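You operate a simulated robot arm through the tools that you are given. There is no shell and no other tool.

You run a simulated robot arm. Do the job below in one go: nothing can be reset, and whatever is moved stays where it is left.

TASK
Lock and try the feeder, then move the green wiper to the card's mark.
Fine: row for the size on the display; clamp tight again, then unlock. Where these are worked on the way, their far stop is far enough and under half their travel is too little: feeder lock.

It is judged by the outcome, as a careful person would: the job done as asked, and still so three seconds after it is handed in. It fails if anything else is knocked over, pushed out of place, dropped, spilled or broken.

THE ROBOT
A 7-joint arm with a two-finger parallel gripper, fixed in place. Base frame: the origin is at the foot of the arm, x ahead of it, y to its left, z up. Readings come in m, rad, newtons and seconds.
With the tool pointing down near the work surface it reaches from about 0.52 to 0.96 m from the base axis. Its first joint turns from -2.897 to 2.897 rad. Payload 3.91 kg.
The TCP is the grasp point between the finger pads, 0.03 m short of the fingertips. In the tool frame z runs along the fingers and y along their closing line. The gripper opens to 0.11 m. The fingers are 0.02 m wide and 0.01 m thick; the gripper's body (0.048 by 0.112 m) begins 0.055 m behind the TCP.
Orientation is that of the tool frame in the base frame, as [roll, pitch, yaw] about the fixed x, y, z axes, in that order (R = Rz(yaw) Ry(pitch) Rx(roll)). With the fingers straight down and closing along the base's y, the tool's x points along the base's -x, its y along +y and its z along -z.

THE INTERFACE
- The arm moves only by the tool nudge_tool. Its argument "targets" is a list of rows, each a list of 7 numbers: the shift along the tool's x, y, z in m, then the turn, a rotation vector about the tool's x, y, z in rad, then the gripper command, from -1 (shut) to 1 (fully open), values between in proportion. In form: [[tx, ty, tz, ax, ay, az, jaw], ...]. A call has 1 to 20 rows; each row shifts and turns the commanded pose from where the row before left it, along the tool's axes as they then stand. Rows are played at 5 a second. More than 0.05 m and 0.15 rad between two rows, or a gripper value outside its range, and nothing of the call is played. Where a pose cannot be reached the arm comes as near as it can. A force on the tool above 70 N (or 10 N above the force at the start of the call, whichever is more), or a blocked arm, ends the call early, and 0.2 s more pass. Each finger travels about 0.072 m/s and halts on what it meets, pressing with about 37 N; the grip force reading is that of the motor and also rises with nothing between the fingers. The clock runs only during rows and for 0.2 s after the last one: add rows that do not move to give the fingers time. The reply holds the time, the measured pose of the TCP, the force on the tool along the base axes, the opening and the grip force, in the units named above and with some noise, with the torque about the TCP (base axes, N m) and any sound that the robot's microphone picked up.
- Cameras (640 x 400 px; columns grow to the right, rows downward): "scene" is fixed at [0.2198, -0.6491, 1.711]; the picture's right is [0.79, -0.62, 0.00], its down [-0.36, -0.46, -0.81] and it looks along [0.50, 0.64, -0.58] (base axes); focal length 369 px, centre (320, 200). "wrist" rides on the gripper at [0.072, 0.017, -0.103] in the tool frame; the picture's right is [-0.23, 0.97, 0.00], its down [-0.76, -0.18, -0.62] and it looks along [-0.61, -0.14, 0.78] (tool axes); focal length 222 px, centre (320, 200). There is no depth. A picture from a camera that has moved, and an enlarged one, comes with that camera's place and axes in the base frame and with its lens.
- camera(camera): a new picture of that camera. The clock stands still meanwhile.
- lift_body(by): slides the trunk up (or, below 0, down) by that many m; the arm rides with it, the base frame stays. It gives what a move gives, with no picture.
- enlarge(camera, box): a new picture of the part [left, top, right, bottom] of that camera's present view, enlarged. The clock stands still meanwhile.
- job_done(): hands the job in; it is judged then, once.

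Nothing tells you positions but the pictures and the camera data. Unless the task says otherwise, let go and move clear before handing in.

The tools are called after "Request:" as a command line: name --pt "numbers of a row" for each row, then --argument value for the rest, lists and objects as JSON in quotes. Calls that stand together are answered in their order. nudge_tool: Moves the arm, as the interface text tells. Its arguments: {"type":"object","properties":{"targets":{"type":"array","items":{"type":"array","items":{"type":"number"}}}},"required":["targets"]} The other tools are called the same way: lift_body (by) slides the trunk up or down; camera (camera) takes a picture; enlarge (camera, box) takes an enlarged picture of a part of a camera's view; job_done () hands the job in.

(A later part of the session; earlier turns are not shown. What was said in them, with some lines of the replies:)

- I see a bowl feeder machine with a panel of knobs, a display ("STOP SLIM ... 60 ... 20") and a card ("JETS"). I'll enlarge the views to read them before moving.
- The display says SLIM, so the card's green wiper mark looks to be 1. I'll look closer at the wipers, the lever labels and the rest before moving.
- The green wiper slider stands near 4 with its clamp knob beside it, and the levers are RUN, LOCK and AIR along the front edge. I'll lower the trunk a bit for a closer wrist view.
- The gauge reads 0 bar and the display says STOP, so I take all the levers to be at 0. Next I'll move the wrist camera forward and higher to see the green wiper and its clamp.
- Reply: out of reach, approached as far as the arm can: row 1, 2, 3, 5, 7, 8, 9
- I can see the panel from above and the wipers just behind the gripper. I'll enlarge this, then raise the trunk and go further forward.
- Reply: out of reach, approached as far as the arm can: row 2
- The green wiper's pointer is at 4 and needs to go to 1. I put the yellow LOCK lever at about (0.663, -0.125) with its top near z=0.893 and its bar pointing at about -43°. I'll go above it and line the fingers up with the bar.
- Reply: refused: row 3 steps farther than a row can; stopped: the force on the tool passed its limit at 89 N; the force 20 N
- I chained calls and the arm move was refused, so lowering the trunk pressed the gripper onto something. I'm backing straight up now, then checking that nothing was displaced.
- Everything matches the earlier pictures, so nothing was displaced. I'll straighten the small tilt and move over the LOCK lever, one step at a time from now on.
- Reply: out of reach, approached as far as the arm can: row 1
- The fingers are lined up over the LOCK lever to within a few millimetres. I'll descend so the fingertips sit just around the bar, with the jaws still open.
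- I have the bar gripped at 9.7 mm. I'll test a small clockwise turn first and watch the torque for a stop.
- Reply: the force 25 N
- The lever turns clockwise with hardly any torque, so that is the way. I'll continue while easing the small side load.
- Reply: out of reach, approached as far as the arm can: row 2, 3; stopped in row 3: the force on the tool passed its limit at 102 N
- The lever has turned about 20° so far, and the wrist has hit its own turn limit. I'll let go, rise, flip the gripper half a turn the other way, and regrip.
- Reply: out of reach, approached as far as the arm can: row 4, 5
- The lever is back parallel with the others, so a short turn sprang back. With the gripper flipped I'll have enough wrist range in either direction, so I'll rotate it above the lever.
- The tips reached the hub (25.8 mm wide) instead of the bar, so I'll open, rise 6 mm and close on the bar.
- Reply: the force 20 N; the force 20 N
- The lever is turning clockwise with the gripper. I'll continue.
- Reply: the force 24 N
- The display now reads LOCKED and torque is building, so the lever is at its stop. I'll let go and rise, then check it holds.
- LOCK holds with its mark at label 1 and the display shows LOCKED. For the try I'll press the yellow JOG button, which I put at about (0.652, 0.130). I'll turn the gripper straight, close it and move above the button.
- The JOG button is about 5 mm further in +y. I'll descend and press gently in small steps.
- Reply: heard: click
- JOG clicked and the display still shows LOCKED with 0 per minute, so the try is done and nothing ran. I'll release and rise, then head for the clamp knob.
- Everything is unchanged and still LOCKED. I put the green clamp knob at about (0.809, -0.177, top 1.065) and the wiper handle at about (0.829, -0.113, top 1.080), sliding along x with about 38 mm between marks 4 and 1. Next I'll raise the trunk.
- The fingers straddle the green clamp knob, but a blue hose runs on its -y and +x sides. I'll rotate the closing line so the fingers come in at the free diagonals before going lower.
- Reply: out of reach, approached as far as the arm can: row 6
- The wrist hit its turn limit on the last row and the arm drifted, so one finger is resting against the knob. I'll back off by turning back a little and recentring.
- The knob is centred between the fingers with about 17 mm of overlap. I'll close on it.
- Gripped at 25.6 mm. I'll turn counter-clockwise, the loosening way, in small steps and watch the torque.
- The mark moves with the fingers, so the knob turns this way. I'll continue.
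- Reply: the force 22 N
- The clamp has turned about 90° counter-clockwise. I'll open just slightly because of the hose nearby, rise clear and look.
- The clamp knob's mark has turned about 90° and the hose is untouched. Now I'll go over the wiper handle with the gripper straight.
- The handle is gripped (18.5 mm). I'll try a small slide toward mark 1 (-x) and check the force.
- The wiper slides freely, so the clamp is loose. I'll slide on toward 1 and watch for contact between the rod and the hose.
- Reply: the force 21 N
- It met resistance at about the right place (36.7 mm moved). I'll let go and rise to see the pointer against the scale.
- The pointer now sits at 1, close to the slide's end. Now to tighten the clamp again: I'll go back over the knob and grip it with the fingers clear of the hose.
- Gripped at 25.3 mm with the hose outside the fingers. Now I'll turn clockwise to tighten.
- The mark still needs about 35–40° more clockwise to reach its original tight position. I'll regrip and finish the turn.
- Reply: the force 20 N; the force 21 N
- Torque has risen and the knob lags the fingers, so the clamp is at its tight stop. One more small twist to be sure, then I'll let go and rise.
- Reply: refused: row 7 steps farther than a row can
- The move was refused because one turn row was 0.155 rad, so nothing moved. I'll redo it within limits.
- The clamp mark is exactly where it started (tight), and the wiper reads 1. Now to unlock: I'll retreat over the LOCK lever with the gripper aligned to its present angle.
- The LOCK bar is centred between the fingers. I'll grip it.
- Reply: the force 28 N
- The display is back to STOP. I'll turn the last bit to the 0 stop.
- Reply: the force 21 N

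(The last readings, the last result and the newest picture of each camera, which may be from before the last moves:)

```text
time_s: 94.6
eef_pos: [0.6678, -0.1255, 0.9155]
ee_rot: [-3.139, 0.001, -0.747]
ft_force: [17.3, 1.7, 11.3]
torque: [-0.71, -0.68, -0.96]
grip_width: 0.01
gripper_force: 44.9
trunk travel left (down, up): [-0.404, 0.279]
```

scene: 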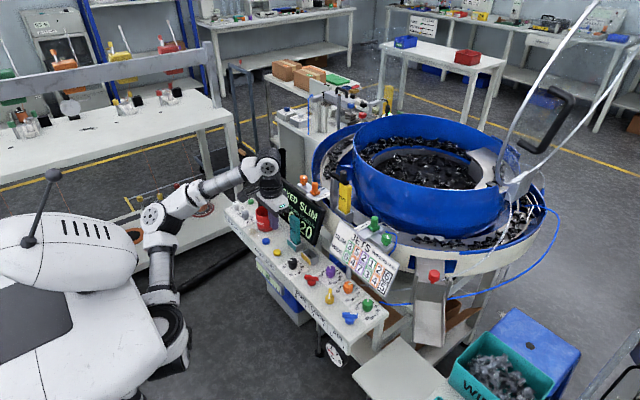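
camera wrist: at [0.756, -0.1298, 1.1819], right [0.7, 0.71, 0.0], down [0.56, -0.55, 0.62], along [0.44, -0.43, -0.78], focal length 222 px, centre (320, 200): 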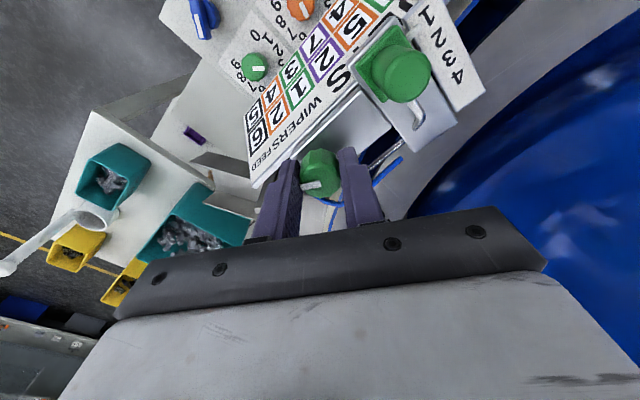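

Torque has jumped, so the lever is at its 0 stop. I'll let go, rise clear and check.

Request:
nudge_tool --pt "0 0 0 0 0 0 -0.5" --pt "0 0 0 0 0 0 -0.1" --pt "0 0 0 0 0 0 -0.1" --pt "0 0 -0.03 0 0 0 -0.1" --pt "0 0 -0.04 0 0 0 -0.1" --pt "0 0 0 0 0 0 -0.1"

Request:
camera --camera "wrist"

Request:
enlarge --camera "scene" --box '[260, 180, 400, 330]'

```text
time_s: 96.0
eef_pos: [0.6676, -0.1255, 0.9835]
ee_rot: [-3.139, 0.001, -0.746]
ft_force: [0.8, 0.9, 0.3]
torque: [-0.04, -0.03, 0.0]
grip_width: 0.0495
gripper_force: 0.2
trunk travel left (down, up): [-0.404, 0.279]
```

```text
taken
camera wrist: at [0.7084, -0.1892, 1.0856], right [-0.83, -0.56, 0.0], down [-0.44, 0.65, 0.63], along [-0.35, 0.52, -0.78], focal length 222 px, centre (320, 200)
```

wrist: 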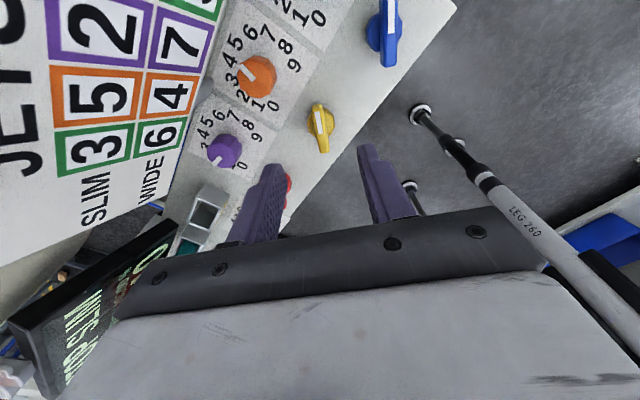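

```text
2.67 times, centred on (330, 255) of scene
camera zoom: at [0.2198, -0.6491, 1.711], right [0.79, -0.62, 0.0], down [-0.36, -0.46, -0.81], along [0.5, 0.64, -0.58], focal length 984 px, centre (293, 53)
```

zoom: 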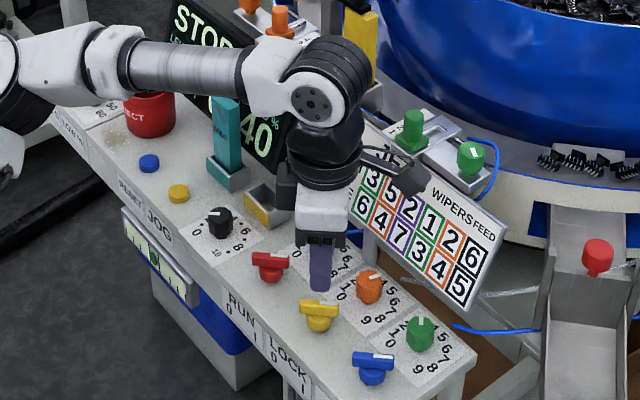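

The lever is back at 0, the display says STOP, and GOOD has risen from 20 to 40, which fits the wiper now being right. I'll move clear and do a last overall check.

Request:
lift_body --by 0.18

```text
time_s: 98.0
eef_pos: [0.6676, -0.1257, 1.163]
ee_rot: [-3.14, 0.001, -0.746]
ft_force: [-0.5, -0.7, 0.3]
torque: [0.0, 0.0, 0.03]
grip_width: 0.0495
gripper_force: 0.1
trunk travel left (down, up): [-0.584, 0.099]
```

Request:
nudge_tool --pt "-0.029 0.027 0 0 0 0 -0.1" --pt "-0.029 0.027 0 0 0 0 -0.1" --pt "-0.029 0.027 0 0 0 0 -0.1" --pt "0 0 0 0 0 0 -0.1"

Request:
camera --camera "scene"

Request:
enlarge --camera "scene" --box '[220, 170, 400, 290]'

Request:
enlarge --camera "scene" --box '[290, 250, 400, 340]'

Request:
enlarge --camera "scene" --box '[345, 205, 405, 245]'

```text
time_s: 99.0
eef_pos: [0.5458, -0.1287, 1.1639]
ee_rot: [-3.138, 0.0, -0.748]
ft_force: [-0.6, 0.7, 0.3]
torque: [0.01, 0.04, 0.0]
grip_width: 0.0494
gripper_force: 0.2
trunk travel left (down, up): [-0.584, 0.099]
```

```text
taken
```

scene: 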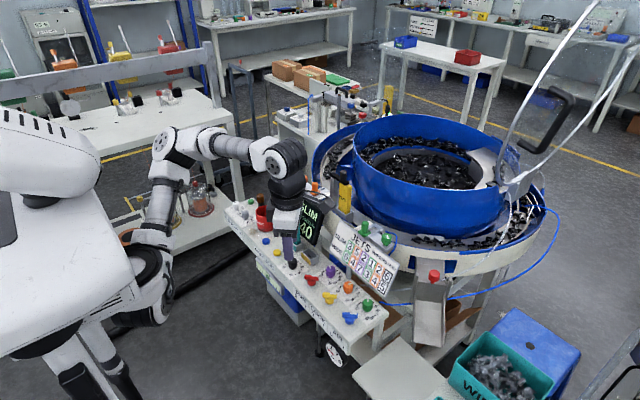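

```text
3.33 times, centred on (310, 230) of scene
camera zoom: at [0.2198, -0.6491, 1.711], right [0.79, -0.62, 0.0], down [-0.36, -0.46, -0.81], along [0.5, 0.64, -0.58], focal length 1230 px, centre (353, 100)
```

zoom: 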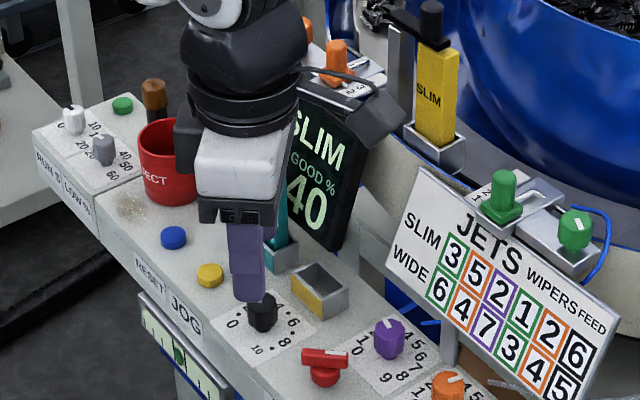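

```text
4.44 times, centred on (345, 295) of scene
camera zoom: at [0.2198, -0.6491, 1.711], right [0.79, -0.62, 0.0], down [-0.36, -0.46, -0.81], along [0.5, 0.64, -0.58], focal length 1640 px, centre (209, -222)
```

zoom: 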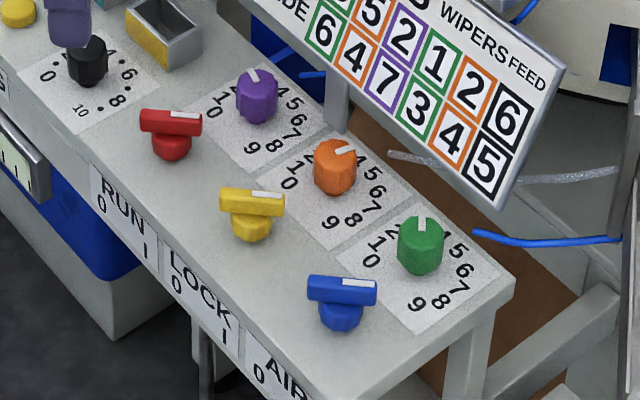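

```text
10.00 times, centred on (375, 225) of scene
camera zoom: at [0.2198, -0.6491, 1.711], right [0.79, -0.62, 0.0], down [-0.36, -0.46, -0.81], along [0.5, 0.64, -0.58], focal length 3690 px, centre (-230, -50)
```

zoom: 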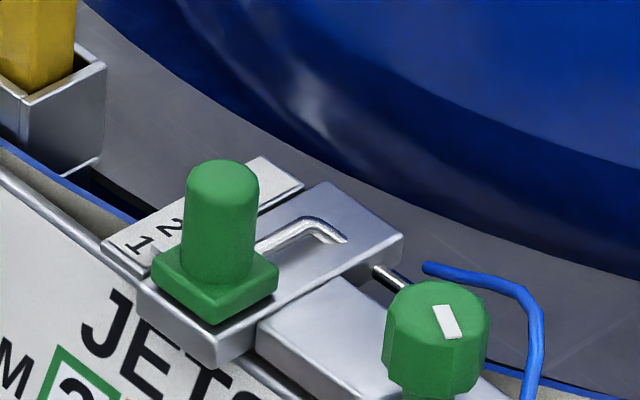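

The wiper is at 1, the clamp mark is back at tight, and the LOCK lever is at 0. GOOD reads 40, everything else is where it was, and the arm is clear, so I'm handing in.

Request:
job_done

```text
The job is handed in.
```

I moved the green wiper from 4 to 1, the card's mark in the SLIM row, which is the size on the display. The clamp is tight again and the feeder is unlocked. The job is handed in, but no verdict has come back yet.

- **Lock and try:** I turned the LOCK lever to its 1 stop and the display read LOCKED. I took "try" to mean a press of JOG: it clicked, the display stayed LOCKED and nothing ran. I did not try the RUN lever.
- **Wiper:** I loosened the green clamp a quarter turn and slid the wiper until its pointer stood at 1. I then tightened the clamp to its stop, and its mark is back where it started. GOOD on the display went from 20 to 40.
- **Unlock:** The LOCK lever is back at its 0 stop and the display reads STOP.

**Contact during the job:**
- Early on I lowered the trunk after an arm move had been refused. The gripper pressed down on something, most likely the black knob above the SLIM gauge block, at about 89 N before it stopped. Before-and-after pictures show nothing shifted.
- While I was lining up on the clamp knob, one finger rested lightly against it until I backed off.
- On the first try at the LOCK lever the wrist ran into its turn limit, and the force peaked at 102 N. The lever sprang back to 0, and I turned it from the other side.
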